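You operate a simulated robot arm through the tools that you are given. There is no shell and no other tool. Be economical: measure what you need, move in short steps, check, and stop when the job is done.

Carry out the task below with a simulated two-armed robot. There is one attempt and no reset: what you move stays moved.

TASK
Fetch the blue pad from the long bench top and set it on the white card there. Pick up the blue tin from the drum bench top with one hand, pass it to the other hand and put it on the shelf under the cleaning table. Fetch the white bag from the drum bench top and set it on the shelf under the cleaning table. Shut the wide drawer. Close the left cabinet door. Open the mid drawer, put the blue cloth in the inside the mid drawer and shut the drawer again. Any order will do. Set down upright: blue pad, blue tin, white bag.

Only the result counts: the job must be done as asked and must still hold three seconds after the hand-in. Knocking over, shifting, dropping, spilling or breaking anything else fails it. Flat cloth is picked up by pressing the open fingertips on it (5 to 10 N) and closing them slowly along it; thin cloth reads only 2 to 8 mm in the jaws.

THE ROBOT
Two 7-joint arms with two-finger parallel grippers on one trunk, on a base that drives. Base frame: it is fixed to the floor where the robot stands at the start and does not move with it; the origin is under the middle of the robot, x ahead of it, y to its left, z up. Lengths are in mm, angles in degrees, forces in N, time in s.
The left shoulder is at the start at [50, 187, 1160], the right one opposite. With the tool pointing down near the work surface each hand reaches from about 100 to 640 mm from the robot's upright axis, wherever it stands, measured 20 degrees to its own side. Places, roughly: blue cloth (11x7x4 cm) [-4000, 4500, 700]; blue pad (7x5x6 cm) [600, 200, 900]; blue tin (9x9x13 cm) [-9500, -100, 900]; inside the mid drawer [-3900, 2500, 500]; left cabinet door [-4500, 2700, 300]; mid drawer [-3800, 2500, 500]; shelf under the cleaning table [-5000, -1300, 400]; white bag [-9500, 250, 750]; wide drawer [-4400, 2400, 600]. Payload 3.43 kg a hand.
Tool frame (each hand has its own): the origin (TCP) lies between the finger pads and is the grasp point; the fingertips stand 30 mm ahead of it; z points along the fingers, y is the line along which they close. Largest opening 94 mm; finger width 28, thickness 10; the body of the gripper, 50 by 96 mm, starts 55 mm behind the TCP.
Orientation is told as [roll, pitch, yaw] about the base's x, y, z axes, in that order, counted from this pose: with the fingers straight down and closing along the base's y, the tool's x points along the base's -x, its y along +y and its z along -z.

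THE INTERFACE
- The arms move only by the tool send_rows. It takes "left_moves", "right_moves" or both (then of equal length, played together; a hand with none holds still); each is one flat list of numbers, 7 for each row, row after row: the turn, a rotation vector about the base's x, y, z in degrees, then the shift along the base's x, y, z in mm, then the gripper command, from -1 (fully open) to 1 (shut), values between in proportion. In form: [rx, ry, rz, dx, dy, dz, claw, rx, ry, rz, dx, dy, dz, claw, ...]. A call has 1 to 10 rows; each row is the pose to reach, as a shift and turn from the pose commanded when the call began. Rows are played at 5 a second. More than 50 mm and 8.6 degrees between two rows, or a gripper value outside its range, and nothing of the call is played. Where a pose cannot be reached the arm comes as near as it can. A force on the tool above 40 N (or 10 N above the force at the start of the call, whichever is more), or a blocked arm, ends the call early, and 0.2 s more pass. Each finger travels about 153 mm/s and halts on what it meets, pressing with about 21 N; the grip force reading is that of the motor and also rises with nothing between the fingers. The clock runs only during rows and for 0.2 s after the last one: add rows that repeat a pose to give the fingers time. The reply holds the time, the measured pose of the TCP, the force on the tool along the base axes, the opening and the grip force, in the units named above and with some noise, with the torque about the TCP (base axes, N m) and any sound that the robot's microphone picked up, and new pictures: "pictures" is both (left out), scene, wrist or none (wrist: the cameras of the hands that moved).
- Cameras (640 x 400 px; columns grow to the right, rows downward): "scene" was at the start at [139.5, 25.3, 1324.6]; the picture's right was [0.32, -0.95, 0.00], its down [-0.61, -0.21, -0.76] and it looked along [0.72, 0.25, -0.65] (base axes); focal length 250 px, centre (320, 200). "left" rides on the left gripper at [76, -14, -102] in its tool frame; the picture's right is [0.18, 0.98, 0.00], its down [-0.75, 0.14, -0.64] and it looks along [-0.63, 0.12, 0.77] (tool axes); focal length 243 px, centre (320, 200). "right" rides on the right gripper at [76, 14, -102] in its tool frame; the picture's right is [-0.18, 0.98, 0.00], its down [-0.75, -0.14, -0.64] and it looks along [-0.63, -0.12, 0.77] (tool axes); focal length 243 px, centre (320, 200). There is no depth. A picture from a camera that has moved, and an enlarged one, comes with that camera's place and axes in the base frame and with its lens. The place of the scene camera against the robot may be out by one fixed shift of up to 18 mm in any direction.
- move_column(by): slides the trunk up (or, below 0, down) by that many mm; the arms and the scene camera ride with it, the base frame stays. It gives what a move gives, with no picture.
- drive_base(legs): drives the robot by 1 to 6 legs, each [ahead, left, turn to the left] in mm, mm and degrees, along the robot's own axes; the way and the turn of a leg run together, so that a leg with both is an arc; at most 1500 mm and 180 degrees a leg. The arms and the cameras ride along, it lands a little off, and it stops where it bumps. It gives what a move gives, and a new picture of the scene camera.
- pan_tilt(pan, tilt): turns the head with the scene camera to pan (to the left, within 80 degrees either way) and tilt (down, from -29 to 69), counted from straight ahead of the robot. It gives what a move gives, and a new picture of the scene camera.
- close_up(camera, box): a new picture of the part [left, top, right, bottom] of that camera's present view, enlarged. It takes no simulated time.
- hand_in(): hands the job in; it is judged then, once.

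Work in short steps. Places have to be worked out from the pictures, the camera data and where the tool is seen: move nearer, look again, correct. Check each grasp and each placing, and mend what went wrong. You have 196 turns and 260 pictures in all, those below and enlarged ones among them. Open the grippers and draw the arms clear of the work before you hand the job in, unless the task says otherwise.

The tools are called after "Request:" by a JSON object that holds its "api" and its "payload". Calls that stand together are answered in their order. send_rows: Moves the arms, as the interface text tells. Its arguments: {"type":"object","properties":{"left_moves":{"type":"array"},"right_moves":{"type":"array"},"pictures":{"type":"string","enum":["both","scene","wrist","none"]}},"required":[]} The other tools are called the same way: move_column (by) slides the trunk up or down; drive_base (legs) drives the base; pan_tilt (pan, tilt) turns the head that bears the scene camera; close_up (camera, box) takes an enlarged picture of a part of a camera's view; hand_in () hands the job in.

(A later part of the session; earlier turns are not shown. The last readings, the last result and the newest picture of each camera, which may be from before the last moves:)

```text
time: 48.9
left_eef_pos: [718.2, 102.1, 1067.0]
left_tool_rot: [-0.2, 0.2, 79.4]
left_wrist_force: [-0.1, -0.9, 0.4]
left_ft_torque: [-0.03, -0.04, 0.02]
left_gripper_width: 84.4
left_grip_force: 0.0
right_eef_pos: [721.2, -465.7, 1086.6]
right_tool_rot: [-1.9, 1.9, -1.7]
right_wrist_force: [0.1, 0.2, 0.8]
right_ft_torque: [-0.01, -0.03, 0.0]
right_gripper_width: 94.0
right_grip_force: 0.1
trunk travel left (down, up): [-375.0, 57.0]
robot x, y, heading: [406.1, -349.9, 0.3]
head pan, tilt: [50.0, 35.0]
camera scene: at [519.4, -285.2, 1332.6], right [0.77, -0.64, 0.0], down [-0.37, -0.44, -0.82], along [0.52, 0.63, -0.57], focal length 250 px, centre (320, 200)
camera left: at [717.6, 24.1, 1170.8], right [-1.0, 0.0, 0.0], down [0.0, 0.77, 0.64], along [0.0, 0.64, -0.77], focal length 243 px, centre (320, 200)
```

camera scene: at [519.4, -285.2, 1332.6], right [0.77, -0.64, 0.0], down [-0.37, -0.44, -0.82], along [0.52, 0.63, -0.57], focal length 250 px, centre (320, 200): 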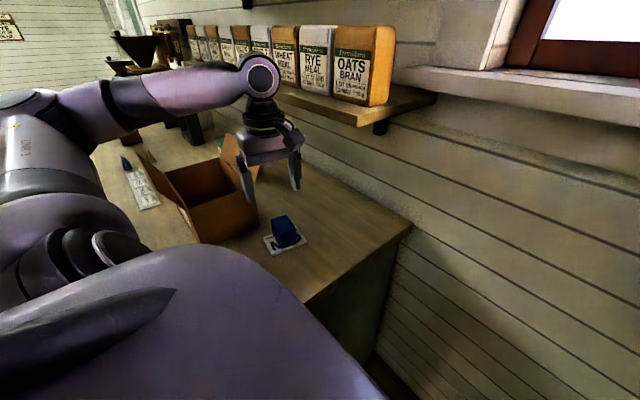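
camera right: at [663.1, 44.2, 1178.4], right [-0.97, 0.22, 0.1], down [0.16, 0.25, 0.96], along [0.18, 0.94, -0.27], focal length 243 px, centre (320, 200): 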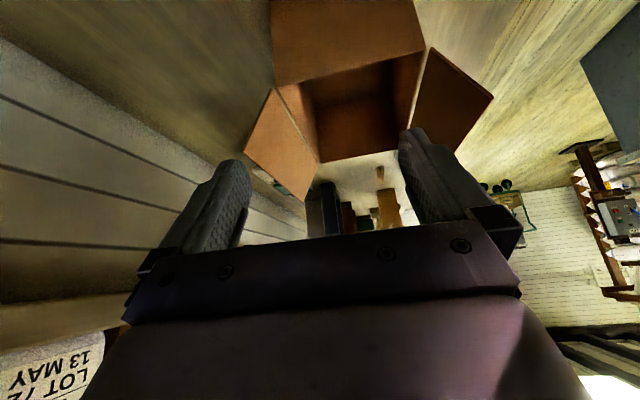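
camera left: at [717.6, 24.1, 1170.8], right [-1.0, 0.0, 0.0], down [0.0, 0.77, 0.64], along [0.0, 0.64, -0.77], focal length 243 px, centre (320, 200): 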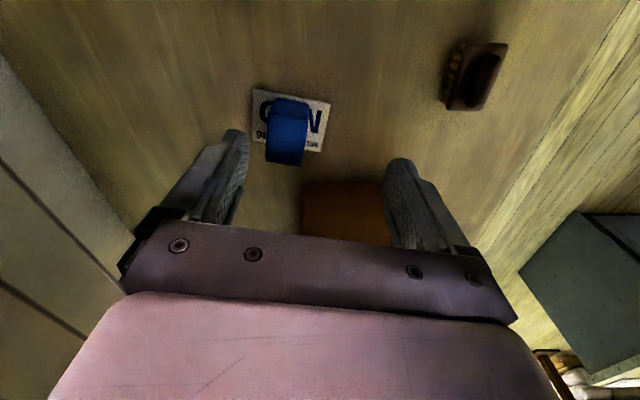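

Pad stands on the card. I withdraw the left hand and turn it back, then strafe away from the bench.

Request:
{"api": "send_rows", "payload": {"left_moves": [0, 0, -8, 0, -40, 0, -1, 0, 0, -16, 0, -80, 0, -1, 0, 0, -24, 0, -110, 0, -1, 0, 0, -32, 0, -140, 0, -1, 0, 0, -40, 0, -170, 0, -1, 0, 0, -48, 0, -190, 0, -1, 0, 0, -56, 0, -200, 0, -1, 0, 0, -64, 0, -200, 0, -1, 0, 0, -72, 0, -200, 0, -1, 0, 0, -79, 0, -200, 0, -1], "pictures": "none"}}

Request:
{"api": "drive_base", "payload": {"legs": [[0, -200, 0]]}}

```text
time: 51.1
left_eef_pos: [718.8, -99.1, 1068.4]
left_tool_rot: [-0.3, 0.2, 0.4]
left_wrist_force: [-0.4, 0.0, 0.1]
left_ft_torque: [-0.03, 0.01, 0.01]
left_gripper_width: 94.2
left_grip_force: 0.1
right_eef_pos: [720.9, -464.6, 1085.1]
right_tool_rot: [-2.0, 1.9, -1.8]
right_wrist_force: [1.1, -0.5, -0.4]
right_ft_torque: [-0.02, 0.0, -0.03]
right_gripper_width: 94.1
right_grip_force: 0.0
trunk travel left (down, up): [-375.0, 57.0]
robot x, y, heading: [407.9, -349.3, 0.1]
head pan, tilt: [50.0, 35.0]
```

```text
time: 52.7
left_eef_pos: [718.7, -298.8, 1069.8]
left_tool_rot: [-0.4, 0.3, 0.5]
left_wrist_force: [-0.5, -0.8, 0.3]
left_ft_torque: [0.01, 0.0, 0.01]
left_gripper_width: 93.9
left_grip_force: 0.1
right_eef_pos: [722.7, -664.9, 1085.2]
right_tool_rot: [-2.0, 1.9, -1.9]
right_wrist_force: [-0.8, -0.4, -0.3]
right_ft_torque: [0.02, 0.0, -0.01]
right_gripper_width: 94.0
right_grip_force: 0.2
trunk travel left (down, up): [-375.0, 57.0]
robot x, y, heading: [404.7, -549.7, 0.2]
head pan, tilt: [50.0, 35.0]
camera scene: at [520.3, -484.5, 1332.7], right [0.77, -0.64, 0.0], down [-0.37, -0.44, -0.82], along [0.52, 0.63, -0.57], focal length 250 px, centre (320, 200)
```

scene: 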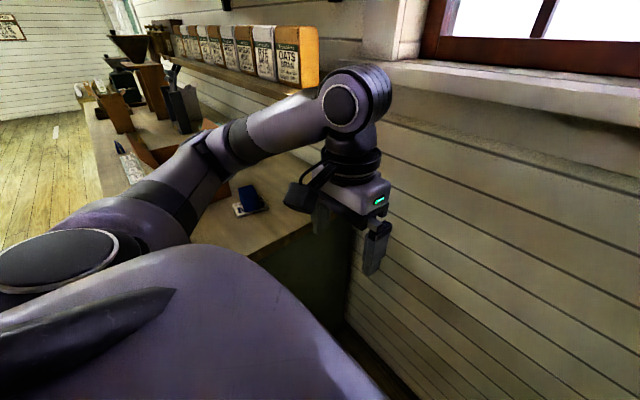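

I drive back clear of the bench and turn round to survey the room.

Request:
{"api": "drive_base", "payload": {"legs": [[-700, 0, 0], [0, 0, 179]]}}

Request:
{"api": "pan_tilt", "payload": {"pan": 0, "tilt": 8}}

Request:
{"api": "pan_tilt", "payload": {"pan": -60, "tilt": 8}}

```text
time: 63.5
left_eef_pos: [-628.3, -752.5, 1068.4]
left_tool_rot: [-0.2, 0.2, 172.7]
left_wrist_force: [0.1, -1.3, 0.0]
left_ft_torque: [0.01, 0.02, -0.01]
left_gripper_width: 94.0
left_grip_force: 0.0
right_eef_pos: [-579.9, -388.4, 1086.4]
right_tool_rot: [-2.1, 1.9, 170.4]
right_wrist_force: [0.5, 1.3, 0.3]
right_ft_torque: [-0.02, 0.0, 0.01]
right_gripper_width: 94.4
right_grip_force: 0.1
trunk travel left (down, up): [-375.0, 57.0]
robot x, y, heading: [-278.3, -543.6, 172.4]
head pan, tilt: [50.0, 35.0]
camera scene: at [-402.6, -599.4, 1332.6], right [-0.67, 0.74, 0.0], down [0.42, 0.39, -0.82], along [-0.6, -0.55, -0.57], focal length 250 px, centre (320, 200)
```

scene: 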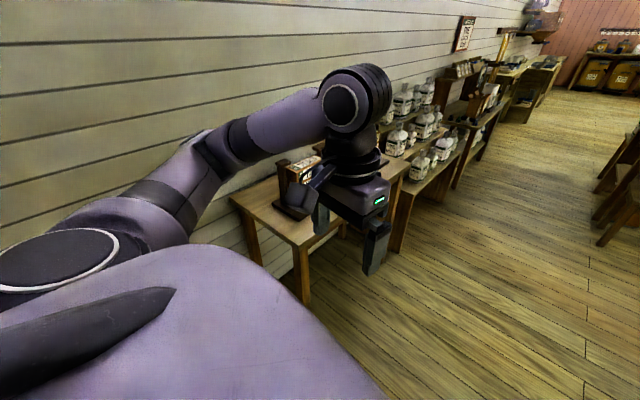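

```text
time: 64.7
left_eef_pos: [-625.5, -751.2, 1067.4]
left_tool_rot: [-0.3, 0.2, 172.7]
left_wrist_force: [0.3, -0.4, 0.0]
left_ft_torque: [0.0, -0.01, 0.02]
left_gripper_width: 94.0
left_grip_force: 0.0
right_eef_pos: [-580.3, -388.7, 1085.5]
right_tool_rot: [-2.0, 2.0, 170.4]
right_wrist_force: [-0.8, -0.5, -0.7]
right_ft_torque: [-0.01, 0.0, -0.03]
right_gripper_width: 94.3
right_grip_force: 0.0
trunk travel left (down, up): [-375.0, 57.0]
robot x, y, heading: [-277.3, -545.0, 172.5]
head pan, tilt: [0.0, 8.0]
camera scene: at [-429.4, -527.9, 1375.9], right [0.13, 0.99, 0.0], down [0.14, -0.02, -0.99], along [-0.98, 0.13, -0.14], focal length 250 px, centre (320, 200)
```

scene: 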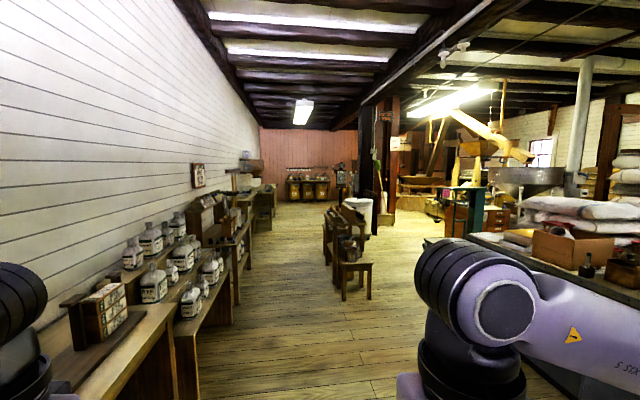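

```text
time: 66.0
left_eef_pos: [-626.7, -751.0, 1068.2]
left_tool_rot: [-0.3, 0.2, 172.6]
left_wrist_force: [0.0, -0.6, 0.2]
left_ft_torque: [0.01, 0.0, 0.02]
left_gripper_width: 94.1
left_grip_force: 0.0
right_eef_pos: [-580.1, -389.7, 1085.9]
right_tool_rot: [-2.1, 1.9, 170.4]
right_wrist_force: [-0.5, 0.2, -1.2]
right_ft_torque: [-0.03, -0.01, 0.03]
right_gripper_width: 93.8
right_grip_force: 0.1
trunk travel left (down, up): [-375.0, 57.0]
robot x, y, heading: [-279.3, -544.6, 172.2]
head pan, tilt: [-60.0, 8.0]
camera scene: at [-373.0, -454.4, 1376.0], right [0.92, 0.38, 0.0], down [0.05, -0.13, -0.99], along [-0.38, 0.92, -0.14], focal length 250 px, centre (320, 200)
```

scene: 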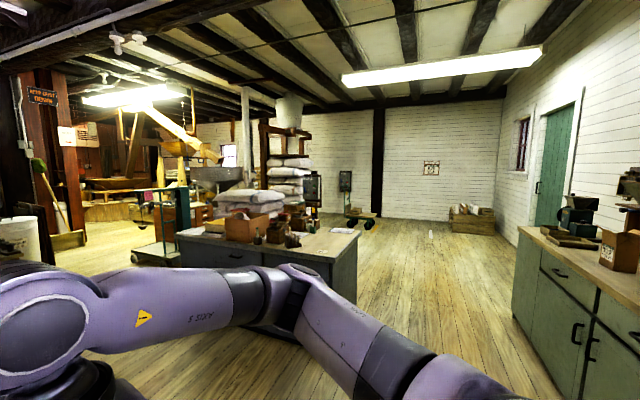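

I zoom toward the middle of the room to locate the drawers and obstacles.

Request:
{"api": "pan_tilt", "payload": {"pan": -25, "tilt": 12}}

Request:
{"api": "close_up", "payload": {"camera": "scene", "box": [120, 120, 440, 320]}}

```text
time: 67.0
left_eef_pos: [-627.1, -752.3, 1068.0]
left_tool_rot: [-0.4, 0.2, 172.7]
left_wrist_force: [0.3, -0.7, 0.2]
left_ft_torque: [0.0, -0.03, -0.01]
left_gripper_width: 94.1
left_grip_force: 0.0
right_eef_pos: [-580.8, -389.0, 1085.6]
right_tool_rot: [-1.9, 1.9, 170.4]
right_wrist_force: [-0.2, 0.2, -1.1]
right_ft_torque: [-0.01, 0.0, -0.01]
right_gripper_width: 93.9
right_grip_force: 0.1
trunk travel left (down, up): [-375.0, 57.0]
robot x, y, heading: [-278.7, -542.6, 172.3]
head pan, tilt: [-25.0, 12.0]
camera scene: at [-416.1, -489.7, 1369.5], right [0.54, 0.84, 0.0], down [0.18, -0.11, -0.98], along [-0.82, 0.53, -0.21], focal length 250 px, centre (320, 200)
```

scene: 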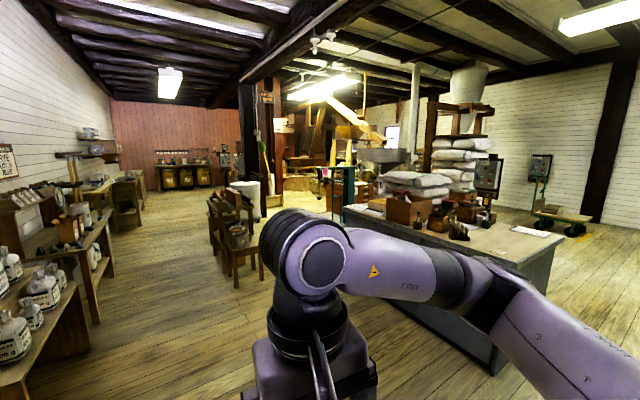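

```text
2.00 times, centred on (280, 220) of scene
camera zoom: at [-416.1, -489.7, 1369.5], right [0.54, 0.84, 0.0], down [0.18, -0.11, -0.98], along [-0.82, 0.53, -0.21], focal length 501 px, centre (400, 160)
```

zoom: 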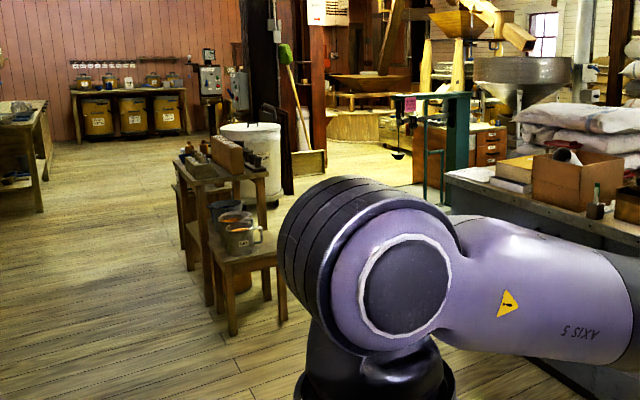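

I drive ahead 1000 mm into the open aisle and look toward the drawer unit.

Request:
{"api": "drive_base", "payload": {"legs": [[1000, 0, 0], [0, 0, -35]]}}

Request:
{"api": "pan_tilt", "payload": {"pan": 0, "tilt": 15}}

```text
time: 73.8
left_eef_pos: [-1658.2, -378.8, 1068.9]
left_tool_rot: [-0.3, 0.2, 136.8]
left_wrist_force: [0.1, 0.1, -0.3]
left_ft_torque: [0.0, 0.03, -0.02]
left_gripper_width: 94.0
left_grip_force: 0.0
right_eef_pos: [-1407.6, -110.7, 1085.8]
right_tool_rot: [-2.0, 1.8, 134.6]
right_wrist_force: [-0.7, 0.1, -0.1]
right_ft_torque: [0.01, 0.0, 0.0]
right_gripper_width: 94.0
right_grip_force: 0.1
trunk travel left (down, up): [-375.0, 57.0]
robot x, y, heading: [-1255.8, -414.8, 136.9]
head pan, tilt: [-25.0, 12.0]
camera scene: at [-1333.5, -288.3, 1369.5], right [0.93, 0.37, 0.0], down [0.08, -0.19, -0.98], along [-0.36, 0.91, -0.21], focal length 250 px, centre (320, 200)
```

scene: 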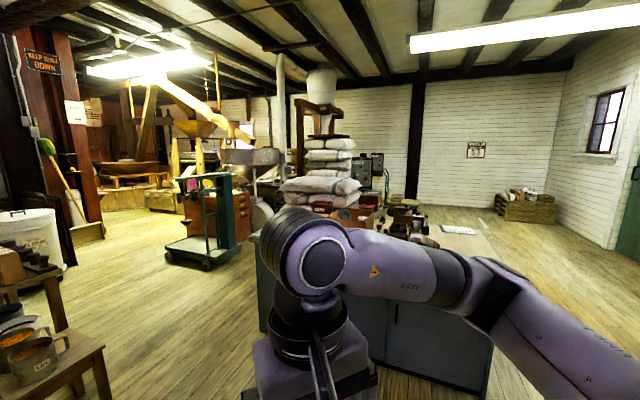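

```text
time: 74.7
left_eef_pos: [-1658.6, -378.2, 1068.1]
left_tool_rot: [-0.2, 0.1, 136.9]
left_wrist_force: [-0.9, -0.3, 0.0]
left_ft_torque: [-0.02, -0.04, -0.02]
left_gripper_width: 94.1
left_grip_force: 0.1
right_eef_pos: [-1408.6, -110.9, 1086.4]
right_tool_rot: [-2.0, 1.9, 134.6]
right_wrist_force: [0.7, 0.0, -0.9]
right_ft_torque: [0.02, 0.0, -0.01]
right_gripper_width: 93.9
right_grip_force: 0.0
trunk travel left (down, up): [-375.0, 57.0]
robot x, y, heading: [-1259.7, -411.6, 136.6]
head pan, tilt: [0.0, 15.0]
camera scene: at [-1367.1, -310.9, 1364.6], right [0.69, 0.73, 0.0], down [0.19, -0.18, -0.97], along [-0.7, 0.66, -0.26], focal length 250 px, centre (320, 200)
```

scene: 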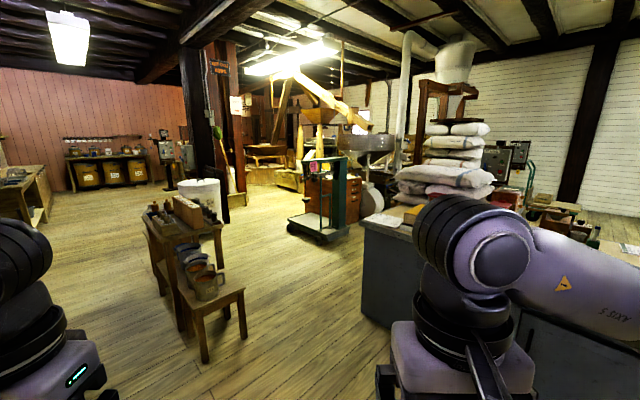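

Gap between stool (-2730,270) and island corner (-2280,1015) is ~870 mm. I line up at heading 149° for its midpoint and drive half way, then check.

Request:
{"api": "drive_base", "payload": {"legs": [[0, 0, 12.4], [711, -257, 0]]}}

Request:
{"api": "pan_tilt", "payload": {"pan": 0, "tilt": 35}}

```text
time: 79.5
left_eef_pos: [-2113.4, 110.5, 1067.8]
left_tool_rot: [-0.2, 0.2, 149.4]
left_wrist_force: [0.7, -0.4, 0.2]
left_ft_torque: [0.02, 0.0, -0.02]
left_gripper_width: 94.0
left_grip_force: 0.3
right_eef_pos: [-1926.5, 426.7, 1085.6]
right_tool_rot: [-2.0, 1.9, 147.1]
right_wrist_force: [0.0, -0.2, -0.2]
right_ft_torque: [0.0, 0.0, 0.01]
right_gripper_width: 94.2
right_grip_force: 0.2
trunk travel left (down, up): [-375.0, 57.0]
robot x, y, heading: [-1716.4, 162.2, 149.0]
head pan, tilt: [0.0, 15.0]
camera scene: at [-1843.4, 239.8, 1364.6], right [0.51, 0.86, 0.0], down [0.22, -0.13, -0.97], along [-0.83, 0.5, -0.26], focal length 250 px, centre (320, 200)
```

scene: 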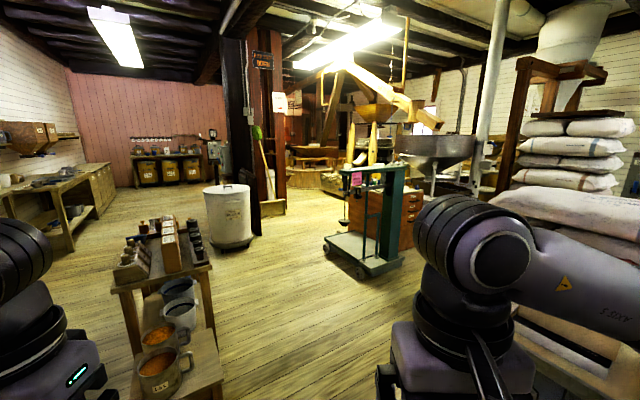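

```text
time: 80.3
left_eef_pos: [-2113.3, 111.7, 1068.2]
left_tool_rot: [-0.3, 0.2, 149.5]
left_wrist_force: [-0.4, 0.5, -0.1]
left_ft_torque: [0.02, 0.04, -0.01]
left_gripper_width: 94.1
left_grip_force: 0.1
right_eef_pos: [-1927.4, 425.5, 1084.5]
right_tool_rot: [-2.0, 2.0, 147.0]
right_wrist_force: [0.6, -0.2, -0.4]
right_ft_torque: [0.02, 0.01, 0.02]
right_gripper_width: 94.0
right_grip_force: 0.0
trunk travel left (down, up): [-375.0, 57.0]
robot x, y, heading: [-1714.1, 166.8, 149.0]
head pan, tilt: [0.0, 35.0]
camera scene: at [-1838.6, 236.8, 1332.7], right [0.51, 0.86, 0.0], down [0.49, -0.29, -0.82], along [-0.7, 0.42, -0.57], focal length 250 px, centre (320, 200)
```

scene: 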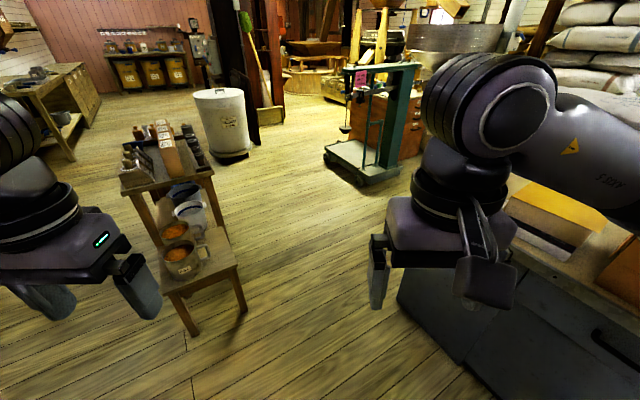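

Gap confirmed on the line; I drive through 1500 mm.

Request:
{"api": "drive_base", "payload": {"legs": [[950, 0, 0], [450, 0, 0]]}}

Request:
{"api": "pan_tilt", "payload": {"pan": -20, "tilt": 25}}

```text
time: 87.8
left_eef_pos: [-3331.8, 886.3, 1068.5]
left_tool_rot: [-0.4, 0.2, 147.3]
left_wrist_force: [-0.6, -0.2, 0.1]
left_ft_torque: [0.0, 0.0, 0.02]
left_gripper_width: 94.1
left_grip_force: 0.0
right_eef_pos: [-3134.6, 1194.7, 1085.6]
right_tool_rot: [-2.1, 1.9, 145.0]
right_wrist_force: [0.9, -0.3, -0.6]
right_ft_torque: [0.01, 0.01, 0.03]
right_gripper_width: 94.1
right_grip_force: 0.0
trunk travel left (down, up): [-375.0, 57.0]
robot x, y, heading: [-2927.2, 928.5, 147.3]
head pan, tilt: [0.0, 35.0]
camera scene: at [-3053.0, 1002.4, 1332.6], right [0.54, 0.84, 0.0], down [0.48, -0.31, -0.82], along [-0.69, 0.45, -0.57], focal length 250 px, centre (320, 200)
```

scene: 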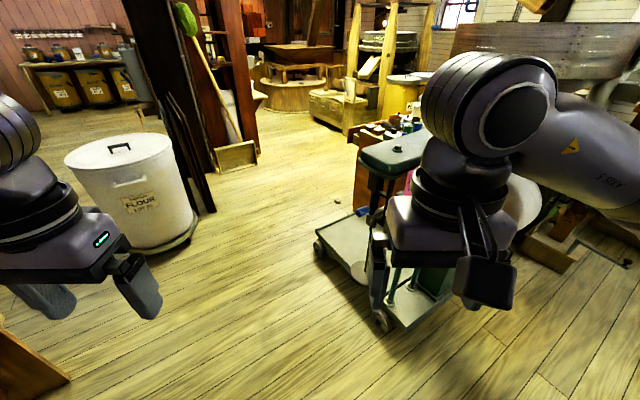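

```text
time: 88.6
left_eef_pos: [-3331.9, 886.2, 1068.7]
left_tool_rot: [-0.4, 0.3, 147.3]
left_wrist_force: [1.3, 0.2, 0.3]
left_ft_torque: [0.02, 0.03, 0.04]
left_gripper_width: 94.0
left_grip_force: 0.0
right_eef_pos: [-3134.2, 1195.1, 1085.8]
right_tool_rot: [-2.1, 2.0, 144.9]
right_wrist_force: [-0.3, 0.6, -1.1]
right_ft_torque: [-0.01, 0.02, 0.01]
right_gripper_width: 94.0
right_grip_force: 0.0
trunk travel left (down, up): [-375.0, 57.0]
robot x, y, heading: [-2927.2, 921.8, 147.1]
head pan, tilt: [-20.0, 25.0]
camera scene: at [-3034.3, 1027.8, 1348.3], right [0.8, 0.6, 0.0], down [0.26, -0.34, -0.91], along [-0.55, 0.72, -0.42], focal length 250 px, centre (320, 200)
```

scene: 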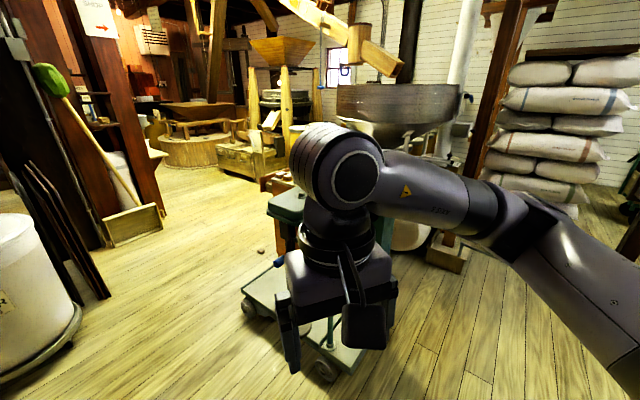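

The scale trolley stands between me and the chest; I go round its right side to (-2800, 2250) and look west at the chest's drawer face.

Request:
{"api": "drive_base", "payload": {"legs": [[0, 0, -57], [600, -130, 0]]}}

Request:
{"api": "pan_tilt", "payload": {"pan": 30, "tilt": 30}}

```text
time: 94.5
left_eef_pos: [-3055.2, 1822.9, 1068.7]
left_tool_rot: [-0.3, 0.3, 90.1]
left_wrist_force: [0.3, 0.7, -0.1]
left_ft_torque: [-0.03, 0.01, -0.02]
left_gripper_width: 94.1
left_grip_force: 0.0
right_eef_pos: [-2688.9, 1825.7, 1086.5]
right_tool_rot: [-2.0, 1.9, 88.0]
right_wrist_force: [-0.6, 1.5, 0.4]
right_ft_torque: [0.01, 0.0, 0.0]
right_gripper_width: 93.9
right_grip_force: 0.1
trunk travel left (down, up): [-375.0, 57.0]
robot x, y, heading: [-2804.5, 1508.5, 89.8]
head pan, tilt: [-20.0, 25.0]
camera scene: at [-2772.2, 1650.4, 1348.3], right [0.94, -0.34, 0.0], down [-0.14, -0.4, -0.91], along [0.31, 0.85, -0.42], focal length 250 px, centre (320, 200)
```

scene: 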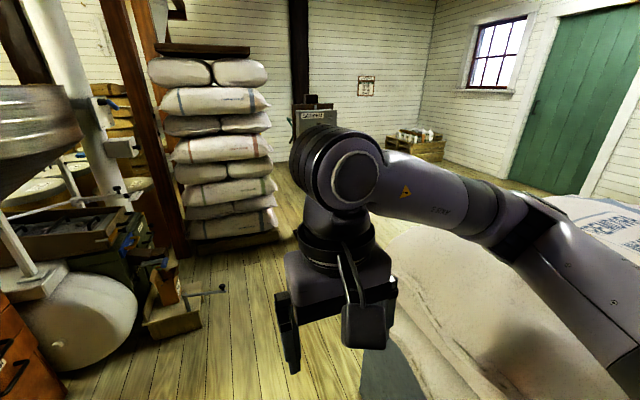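

```text
time: 95.7
left_eef_pos: [-3055.7, 1822.5, 1068.9]
left_tool_rot: [-0.3, 0.2, 90.1]
left_wrist_force: [-0.4, 0.4, 0.2]
left_ft_torque: [0.03, -0.05, 0.01]
left_gripper_width: 93.9
left_grip_force: 0.1
right_eef_pos: [-2689.6, 1825.1, 1086.2]
right_tool_rot: [-1.9, 1.9, 88.0]
right_wrist_force: [0.7, 0.6, 0.3]
right_ft_torque: [0.01, 0.0, -0.03]
right_gripper_width: 93.9
right_grip_force: 0.1
trunk travel left (down, up): [-375.0, 57.0]
robot x, y, heading: [-2806.4, 1505.4, 89.9]
head pan, tilt: [30.0, 30.0]
camera scene: at [-2849.0, 1641.8, 1340.4], right [0.87, 0.5, 0.0], down [0.25, -0.43, -0.87], along [-0.43, 0.75, -0.5], focal length 250 px, centre (320, 200)
```

scene: 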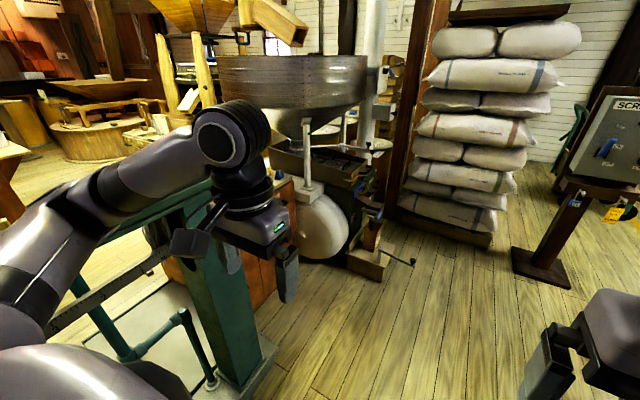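

I go ahead 700 mm past the scale, keeping right of it, then turn west.

Request:
{"api": "drive_base", "payload": {"legs": [[350, -20, 0], [350, 0, 0]]}}

Request:
{"api": "pan_tilt", "payload": {"pan": 70, "tilt": 30}}

```text
time: 99.9
left_eef_pos: [-3037.7, 2536.3, 1067.5]
left_tool_rot: [-0.3, 0.2, 90.3]
left_wrist_force: [-0.1, -0.1, -0.1]
left_ft_torque: [0.0, -0.01, 0.01]
left_gripper_width: 94.1
left_grip_force: 0.0
right_eef_pos: [-2671.5, 2539.3, 1087.0]
right_tool_rot: [-1.9, 1.9, 88.1]
right_wrist_force: [-1.4, -1.0, 0.7]
right_ft_torque: [-0.03, -0.02, 0.02]
right_gripper_width: 94.0
right_grip_force: 0.0
trunk travel left (down, up): [-375.0, 57.0]
robot x, y, heading: [-2786.5, 2224.4, 89.9]
head pan, tilt: [30.0, 30.0]
camera scene: at [-2831.1, 2356.2, 1340.3], right [0.87, 0.5, 0.0], down [0.25, -0.43, -0.87], along [-0.43, 0.75, -0.5], focal length 250 px, centre (320, 200)
```

scene: 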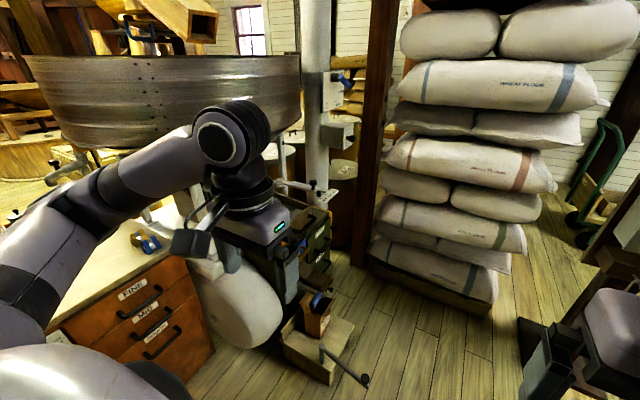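

```text
time: 101.0
left_eef_pos: [-3037.8, 2537.1, 1068.7]
left_tool_rot: [-0.2, 0.2, 90.2]
left_wrist_force: [0.2, -0.6, -0.1]
left_ft_torque: [-0.01, 0.05, 0.0]
left_gripper_width: 93.9
left_grip_force: 0.1
right_eef_pos: [-2671.5, 2537.8, 1086.2]
right_tool_rot: [-2.0, 1.9, 88.2]
right_wrist_force: [0.4, -0.1, -0.2]
right_ft_torque: [0.0, -0.03, 0.03]
right_gripper_width: 94.0
right_grip_force: 0.1
trunk travel left (down, up): [-375.0, 57.0]
robot x, y, heading: [-2786.6, 2225.3, 90.2]
head pan, tilt: [70.0, 30.0]
camera scene: at [-2870.8, 2308.4, 1340.4], right [0.34, 0.94, 0.0], down [0.47, -0.17, -0.87], along [-0.81, 0.3, -0.5], focal length 250 px, centre (320, 200)
```

scene: 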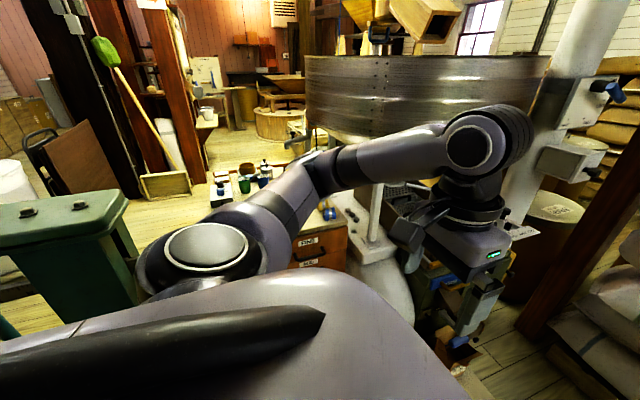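

The chest with drawers FINE / MID / … faces +x. I turn left 90° to face it.

Request:
{"api": "drive_base", "payload": {"legs": [[0, 0, 90]]}}

Request:
{"api": "pan_tilt", "payload": {"pan": 0, "tilt": 35}}

```text
time: 105.3
left_eef_pos: [-3089.4, 1956.6, 1067.1]
left_tool_rot: [-0.3, 0.2, -177.1]
left_wrist_force: [0.1, -0.3, -0.5]
left_ft_torque: [-0.02, 0.0, 0.0]
left_gripper_width: 93.9
left_grip_force: 0.0
right_eef_pos: [-3109.8, 2321.6, 1086.6]
right_tool_rot: [-2.0, 1.9, -179.4]
right_wrist_force: [-0.1, 0.9, -0.9]
right_ft_torque: [-0.01, -0.03, 0.02]
right_gripper_width: 94.0
right_grip_force: 0.1
trunk travel left (down, up): [-375.0, 57.0]
robot x, y, heading: [-2788.2, 2217.8, -177.3]
head pan, tilt: [70.0, 30.0]
camera scene: at [-2870.9, 2129.9, 1340.4], right [-0.95, 0.3, 0.0], down [0.15, 0.48, -0.87], along [-0.26, -0.83, -0.5], focal length 250 px, centre (320, 200)
```

scene: 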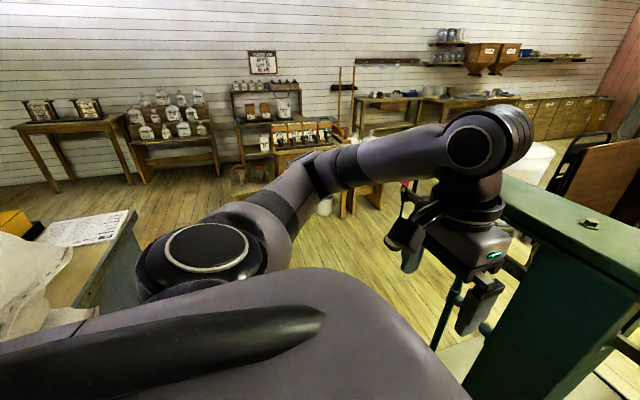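

```text
time: 106.7
left_eef_pos: [-3089.9, 1956.1, 1067.8]
left_tool_rot: [-0.3, 0.2, -177.1]
left_wrist_force: [0.1, 0.1, -0.4]
left_ft_torque: [0.01, 0.01, 0.0]
left_gripper_width: 94.0
left_grip_force: 0.0
right_eef_pos: [-3107.5, 2322.4, 1086.8]
right_tool_rot: [-2.0, 1.9, -179.3]
right_wrist_force: [-0.6, 0.4, 0.0]
right_ft_torque: [0.01, -0.03, 0.02]
right_gripper_width: 94.3
right_grip_force: 0.0
trunk travel left (down, up): [-375.0, 57.0]
robot x, y, heading: [-2786.2, 2218.2, -177.6]
head pan, tilt: [0.0, 35.0]
camera scene: at [-2932.0, 2212.1, 1332.6], right [-0.05, 1.0, 0.0], down [0.57, 0.03, -0.82], along [-0.82, -0.04, -0.57], focal length 250 px, centre (320, 200)
```

scene: 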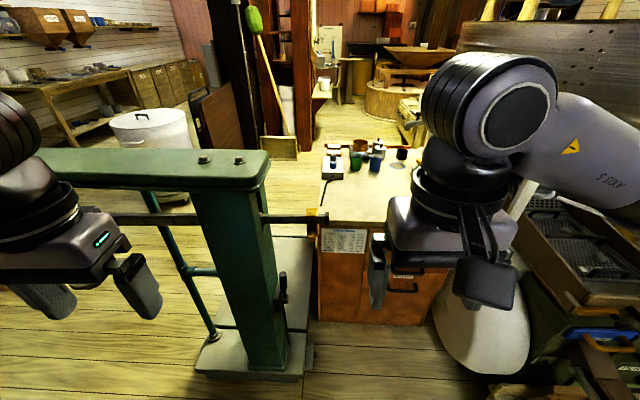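

I raise the right arm out of the view to see the drawer front.

Request:
{"api": "send_rows", "payload": {"right_moves": [0, 0, 0, 15, 0, 40, -1, 0, 0, 0, 30, 0, 80, -1, 0, 0, 0, 45, 0, 120, -1, 0, 0, 0, 60, 0, 160, -1, 0, 0, 0, 80, 0, 200, -1], "pictures": "scene"}}

Request:
{"api": "close_up", "payload": {"camera": "scene", "box": [270, 150, 590, 350]}}

```text
time: 107.8
left_eef_pos: [-3090.0, 1956.7, 1068.1]
left_tool_rot: [-0.3, 0.2, -177.0]
left_wrist_force: [-0.9, -0.5, -0.3]
left_ft_torque: [0.0, 0.02, 0.0]
left_gripper_width: 93.9
left_grip_force: 0.0
right_eef_pos: [-3055.6, 2328.7, 1242.3]
right_tool_rot: [-3.1, 1.5, -179.6]
right_wrist_force: [-6.9, 2.5, -14.0]
right_ft_torque: [-0.13, 0.61, 0.17]
right_gripper_width: 93.9
right_grip_force: 0.1
trunk travel left (down, up): [-375.0, 57.0]
robot x, y, heading: [-2787.9, 2222.1, -177.4]
head pan, tilt: [0.0, 35.0]
stopped in row 5 (right hand): the force on the tool passed its limit (the readings are from after the stop); the commanded pose is now the measured one
camera scene: at [-2933.0, 2212.8, 1334.7], right [-0.04, 1.0, 0.0], down [0.55, 0.02, -0.83], along [-0.83, -0.03, -0.55], focal length 250 px, centre (320, 200)
```

scene: 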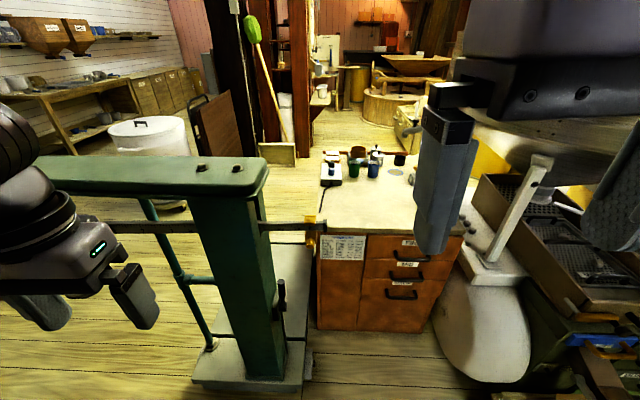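

```text
2.00 times, centred on (430, 250) of scene
camera zoom: at [-2933.0, 2212.8, 1334.7], right [-0.04, 1.0, 0.0], down [0.55, 0.02, -0.83], along [-0.83, -0.03, -0.55], focal length 501 px, centre (100, 100)
```

zoom: 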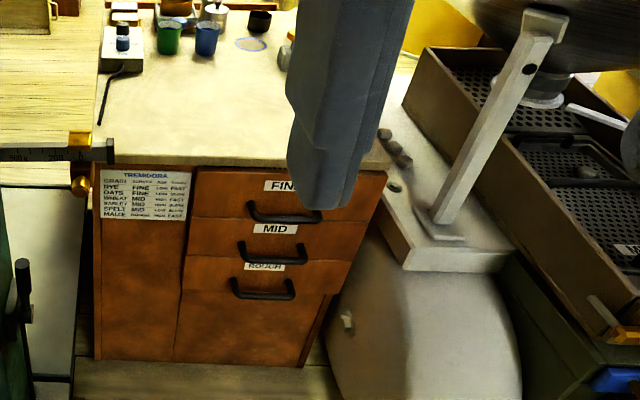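

The drawers FINE/MID/ROUGH face me; MID handle ≈ (-3650, 2551, 485). I bring the right hand down a bit while yawing it -86° so the fingers can later close vertically on the handle.

Request:
{"api": "send_rows", "payload": {"right_moves": [0, 0, 0, 0, 0, -40, -1, 0, 0, -8.5, 0, 0, -80, -1, 0, 0, -17, 0, 0, -120, -1, 0, 0, -25.5, 0, 0, -150, -1, 0, 0, -34, 0, 0, -160, -1, 0, 0, -42.5, 0, 0, -160, -1, 0, 0, -51, 0, 0, -160, -1, 0, 0, -59.5, 0, 0, -160, -1, 0, 0, -68, 0, 0, -160, -1, 0, 0, -76, 0, 0, -160, -1], "pictures": "none"}}

Request:
{"api": "send_rows", "payload": {"right_moves": [0, 0, -7, 0, 0, 0, -1, 0, 0, -14, 0, 0, 0, -1], "pictures": "none"}}

Request:
{"api": "send_rows", "payload": {"right_moves": [0, 8, 0, 0, 0, 0, -1, 0, 16, 0, 0, 0, 0, -1, 0, 24, 0, 0, 0, 0, -1, 0, 32, 0, 0, 0, 0, -1, 0, 40, 0, 0, 0, 0, -1, 0, 48, 0, 0, 0, 0, -1, 0, 56, 0, 0, 0, 0, -1, 0, 64, 0, 0, 0, 0, -1, 0, 72, 0, 0, 0, 0, -1, 0, 80, 0, 0, 0, 0, -1], "pictures": "both"}}

```text
time: 110.0
left_eef_pos: [-3089.3, 1955.9, 1068.4]
left_tool_rot: [-0.3, 0.2, -177.1]
left_wrist_force: [0.0, -0.3, 0.0]
left_ft_torque: [-0.01, 0.03, 0.01]
left_gripper_width: 94.1
left_grip_force: 0.0
right_eef_pos: [-3054.0, 2328.5, 1083.9]
right_tool_rot: [-3.0, 1.7, 104.3]
right_wrist_force: [0.4, 0.4, -0.7]
right_ft_torque: [0.01, 0.0, -0.02]
right_gripper_width: 93.6
right_grip_force: 0.1
trunk travel left (down, up): [-375.0, 57.0]
robot x, y, heading: [-2786.9, 2221.1, -177.6]
head pan, tilt: [0.0, 35.0]
```

```text
time: 110.6
left_eef_pos: [-3090.5, 1956.9, 1069.9]
left_tool_rot: [-0.3, 0.2, -177.1]
left_wrist_force: [0.0, -0.4, 0.7]
left_ft_torque: [0.0, -0.05, -0.04]
left_gripper_width: 94.2
left_grip_force: 0.1
right_eef_pos: [-3053.6, 2328.0, 1084.0]
right_tool_rot: [-3.0, 1.4, 90.4]
right_wrist_force: [-0.5, -0.2, 0.4]
right_ft_torque: [-0.01, 0.01, 0.0]
right_gripper_width: 94.2
right_grip_force: 0.2
trunk travel left (down, up): [-375.0, 57.0]
robot x, y, heading: [-2787.0, 2222.4, -177.2]
head pan, tilt: [0.0, 35.0]
```

```text
time: 112.4
left_eef_pos: [-3090.1, 1955.0, 1069.2]
left_tool_rot: [-0.4, 0.2, -177.1]
left_wrist_force: [0.4, -0.4, 0.2]
left_ft_torque: [0.02, 0.0, 0.0]
left_gripper_width: 93.9
left_grip_force: 0.0
right_eef_pos: [-3128.3, 2268.4, 1118.7]
right_tool_rot: [60.4, 8.4, 75.8]
right_wrist_force: [0.8, 0.3, 0.6]
right_ft_torque: [-0.01, 0.01, 0.03]
right_gripper_width: 94.1
right_grip_force: 0.1
right hand out of reach, approached as far as the arm can: row 4, 5, 6, 7, 8, 9
trunk travel left (down, up): [-375.0, 57.0]
robot x, y, heading: [-2785.4, 2221.2, -177.4]
head pan, tilt: [0.0, 35.0]
stopped in row 9 (right hand): the arm was blocked; the commanded pose is now the measured one
camera scene: at [-2932.0, 2212.1, 1332.6], right [-0.05, 1.0, 0.0], down [0.57, 0.03, -0.82], along [-0.82, -0.04, -0.57], focal length 250 px, centre (320, 200)
camera right: at [-3065.0, 2184.1, 1192.6], right [-0.4, 0.42, 0.82], down [0.8, 0.6, 0.08], along [-0.45, 0.69, -0.57], focal length 243 px, centre (320, 200)
```

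scene: 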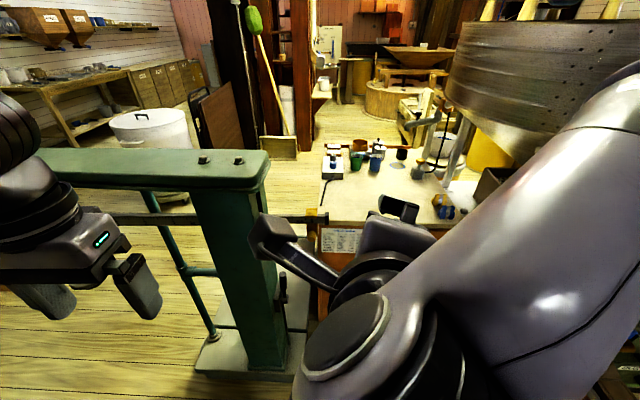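
right: 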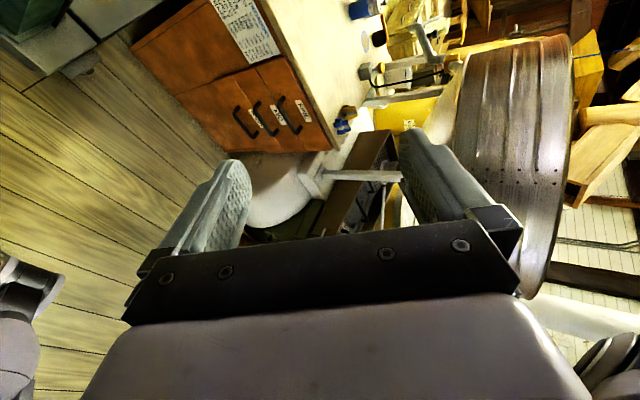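

The hand is too close to the body for a level tool. I move it forward while finishing the rotation to point straight ahead (target rpy [90,0,90]).

Request:
{"api": "send_rows", "payload": {"right_moves": [0, 0, 0, -40, 10, -10, -1, 2.4, 5.7, 2.4, -80, 20, -20, -1, 4.8, 11.4, 4.8, -110, 30, -20, -1, 7.2, 17.1, 7.2, -140, 40, -30, -1, 9.6, 22.8, 9.6, -170, 40, -30, -1, 12.1, 28.6, 12, -200, 40, -30, -1], "pictures": "scene"}}

```text
time: 113.8
left_eef_pos: [-3090.7, 1955.0, 1067.4]
left_tool_rot: [-0.4, 0.3, -177.0]
left_wrist_force: [0.5, 0.7, -0.1]
left_ft_torque: [0.01, 0.03, -0.01]
left_gripper_width: 94.1
left_grip_force: 0.0
right_eef_pos: [-3327.2, 2305.8, 1087.0]
right_tool_rot: [90.3, -0.5, 90.4]
right_wrist_force: [-0.6, 0.4, -0.6]
right_ft_torque: [0.01, 0.01, 0.01]
right_gripper_width: 94.2
right_grip_force: 0.1
trunk travel left (down, up): [-375.0, 57.0]
robot x, y, heading: [-2787.0, 2219.0, -177.3]
head pan, tilt: [0.0, 35.0]
camera scene: at [-2932.0, 2211.6, 1332.6], right [-0.05, 1.0, 0.0], down [0.57, 0.03, -0.82], along [-0.82, -0.04, -0.57], focal length 250 px, centre (320, 200)
```

scene: 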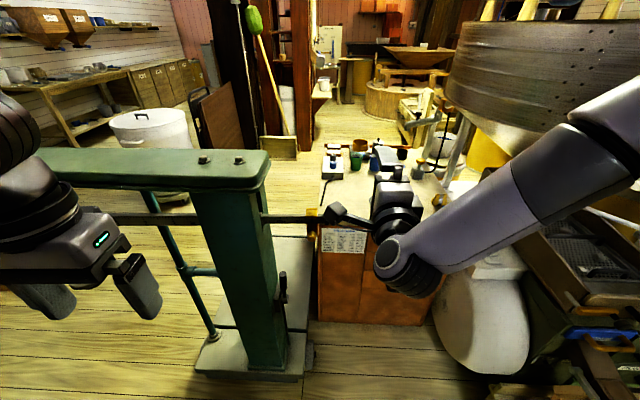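

Tool now level, pointing at the chest. I square the base and move to about (-2990, 2400).

Request:
{"api": "drive_base", "payload": {"legs": [[0, 0, -2.6], [200, -180, 0]]}}

Request:
{"api": "move_column", "payload": {"by": -340}}

Request:
{"api": "pan_tilt", "payload": {"pan": -15, "tilt": 30}}

```text
time: 116.2
left_eef_pos: [-3306.7, 2154.2, 1067.7]
left_tool_rot: [-0.3, 0.1, -179.8]
left_wrist_force: [-0.7, -0.7, -0.1]
left_ft_torque: [-0.01, -0.03, -0.03]
left_gripper_width: 93.9
left_grip_force: 0.1
right_eef_pos: [-3525.3, 2518.0, 1087.5]
right_tool_rot: [90.2, -0.4, 87.5]
right_wrist_force: [0.6, 1.1, -0.4]
right_ft_torque: [0.0, 0.01, -0.01]
right_gripper_width: 94.1
right_grip_force: 0.0
trunk travel left (down, up): [-375.0, 57.0]
robot x, y, heading: [-2991.8, 2403.8, 180.0]
head pan, tilt: [0.0, 35.0]
camera scene: at [-3136.5, 2404.5, 1332.5], right [0.0, 1.0, 0.0], down [0.57, 0.0, -0.82], along [-0.82, 0.0, -0.57], focal length 250 px, centre (320, 200)
```

scene: 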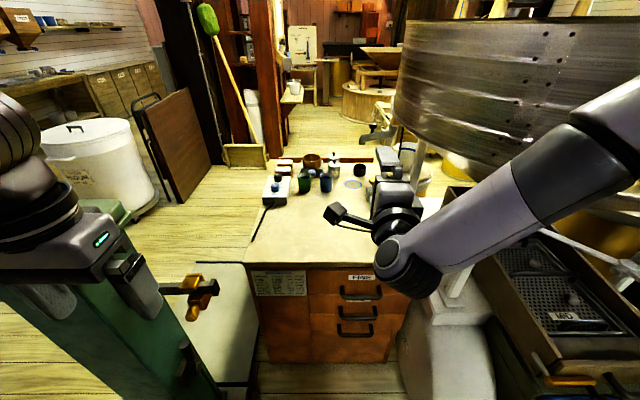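

```text
time: 119.5
left_eef_pos: [-3308.1, 2156.1, 729.0]
left_tool_rot: [-0.4, 0.2, -179.9]
left_wrist_force: [0.5, 0.6, -1.1]
left_ft_torque: [0.04, -0.02, 0.03]
left_gripper_width: 93.7
left_grip_force: 0.0
right_eef_pos: [-3526.3, 2518.0, 747.3]
right_tool_rot: [90.3, -0.3, 87.4]
right_wrist_force: [0.5, -0.3, 0.2]
right_ft_torque: [-0.01, 0.01, -0.04]
right_gripper_width: 93.9
right_grip_force: 0.1
trunk travel left (down, up): [-35.0, 397.0]
robot x, y, heading: [-2992.4, 2407.5, 179.8]
head pan, tilt: [0.0, 35.0]
```

```text
time: 120.3
left_eef_pos: [-3306.8, 2156.6, 728.8]
left_tool_rot: [-0.4, 0.2, -179.9]
left_wrist_force: [-0.5, 0.0, 0.3]
left_ft_torque: [0.01, 0.0, -0.01]
left_gripper_width: 94.2
left_grip_force: 0.1
right_eef_pos: [-3525.9, 2516.9, 747.0]
right_tool_rot: [90.2, -0.3, 87.5]
right_wrist_force: [0.7, 0.1, 0.6]
right_ft_torque: [-0.01, 0.01, -0.03]
right_gripper_width: 93.8
right_grip_force: 0.1
trunk travel left (down, up): [-35.0, 397.0]
robot x, y, heading: [-2993.3, 2407.4, 179.6]
head pan, tilt: [-15.0, 30.0]
camera scene: at [-3135.4, 2427.4, 1000.4], right [0.26, 0.97, 0.0], down [0.48, -0.13, -0.87], along [-0.84, 0.23, -0.5], focal length 250 px, centre (320, 200)
```

scene: 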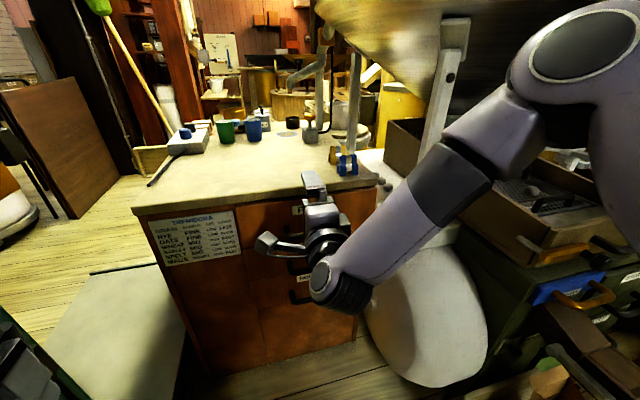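

Let me see the handle with the right wrist camera and a scene close-up.

Request:
{"api": "close_up", "payload": {"camera": "right", "box": [0, 0, 640, 400]}}

Request:
{"api": "close_up", "payload": {"camera": "scene", "box": [200, 160, 400, 340]}}

```text
1.00 times, centred on (320, 200) of right
camera zoom: at [-3426.5, 2437.4, 761.2], right [0.01, 0.18, 0.98], down [0.67, 0.73, -0.14], along [-0.74, 0.67, -0.11], focal length 243 px, centre (320, 200)
```

zoom: 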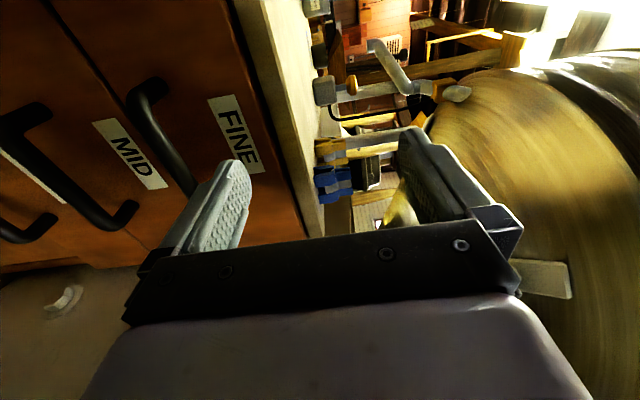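

```text
2.22 times, centred on (300, 250) of scene
camera zoom: at [-3135.4, 2427.4, 1000.4], right [0.26, 0.97, 0.0], down [0.48, -0.13, -0.87], along [-0.84, 0.23, -0.5], focal length 557 px, centre (364, 89)
```

zoom: 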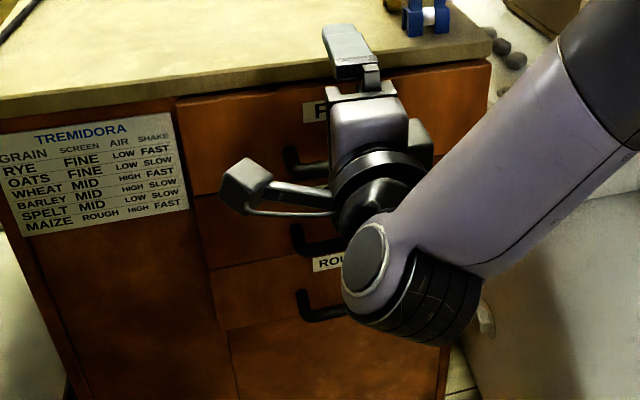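

MID handle bar: y 2481–2619, z≈479, x≈-3650. I lower the right hand to z 479 in front of it, x held.

Request:
{"api": "send_rows", "payload": {"right_moves": [0, 0, 2.5, 0, 8, -30, -1, 0, 0, 2.5, 0, 16, -65, -1, 0, 0, 2.5, 0, 24, -100, -1, 0, 0, 2.5, 0, 32, -135, -1, 0, 0, 2.5, 0, 32, -170, -1, 0, 0, 2.5, 0, 32, -205, -1, 0, 0, 2.5, 0, 32, -240, -1, 0, 0, 2.5, 0, 32, -268, -1], "pictures": "both"}}

```text
time: 122.1
left_eef_pos: [-3304.8, 2156.7, 728.7]
left_tool_rot: [-0.2, 0.2, -179.9]
left_wrist_force: [0.2, -0.2, 0.1]
left_ft_torque: [-0.01, 0.0, -0.02]
left_gripper_width: 94.2
left_grip_force: 0.1
right_eef_pos: [-3498.7, 2446.5, 604.3]
right_tool_rot: [89.5, -0.3, 88.8]
right_wrist_force: [0.7, -0.1, -0.2]
right_ft_torque: [-0.03, 0.02, -0.03]
right_gripper_width: 94.0
right_grip_force: 0.0
right hand out of reach, approached as far as the arm can: row 1, 2, 3, 4, 5, 6, 7, 8
trunk travel left (down, up): [-35.0, 397.0]
robot x, y, heading: [-2992.0, 2407.2, 179.9]
head pan, tilt: [-15.0, 30.0]
camera scene: at [-3135.2, 2427.6, 1000.5], right [0.26, 0.97, 0.0], down [0.48, -0.13, -0.87], along [-0.84, 0.23, -0.5], focal length 250 px, centre (320, 200)
camera right: at [-3398.2, 2367.2, 619.8], right [-0.01, 0.18, 0.98], down [0.66, 0.74, -0.13], along [-0.75, 0.65, -0.12], focal length 243 px, centre (320, 200)
```

scene: 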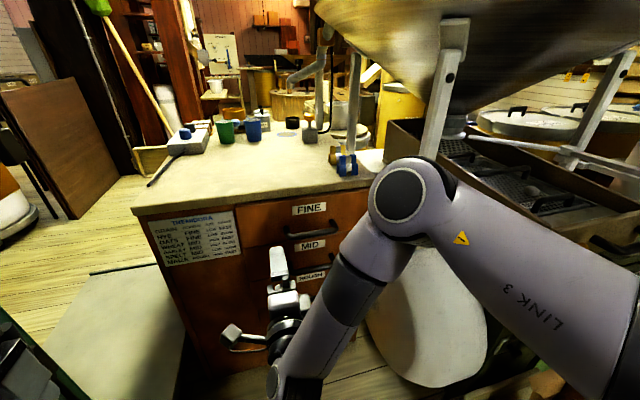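
right: 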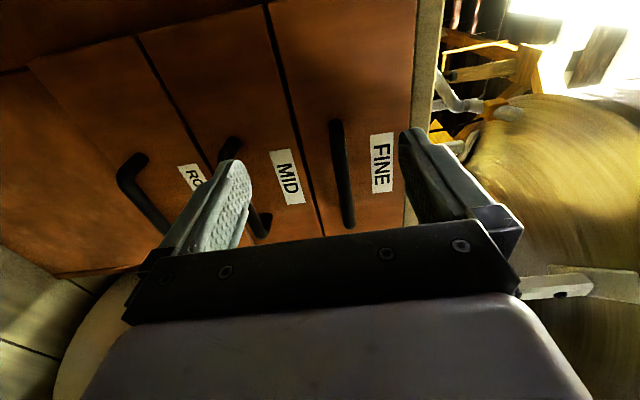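

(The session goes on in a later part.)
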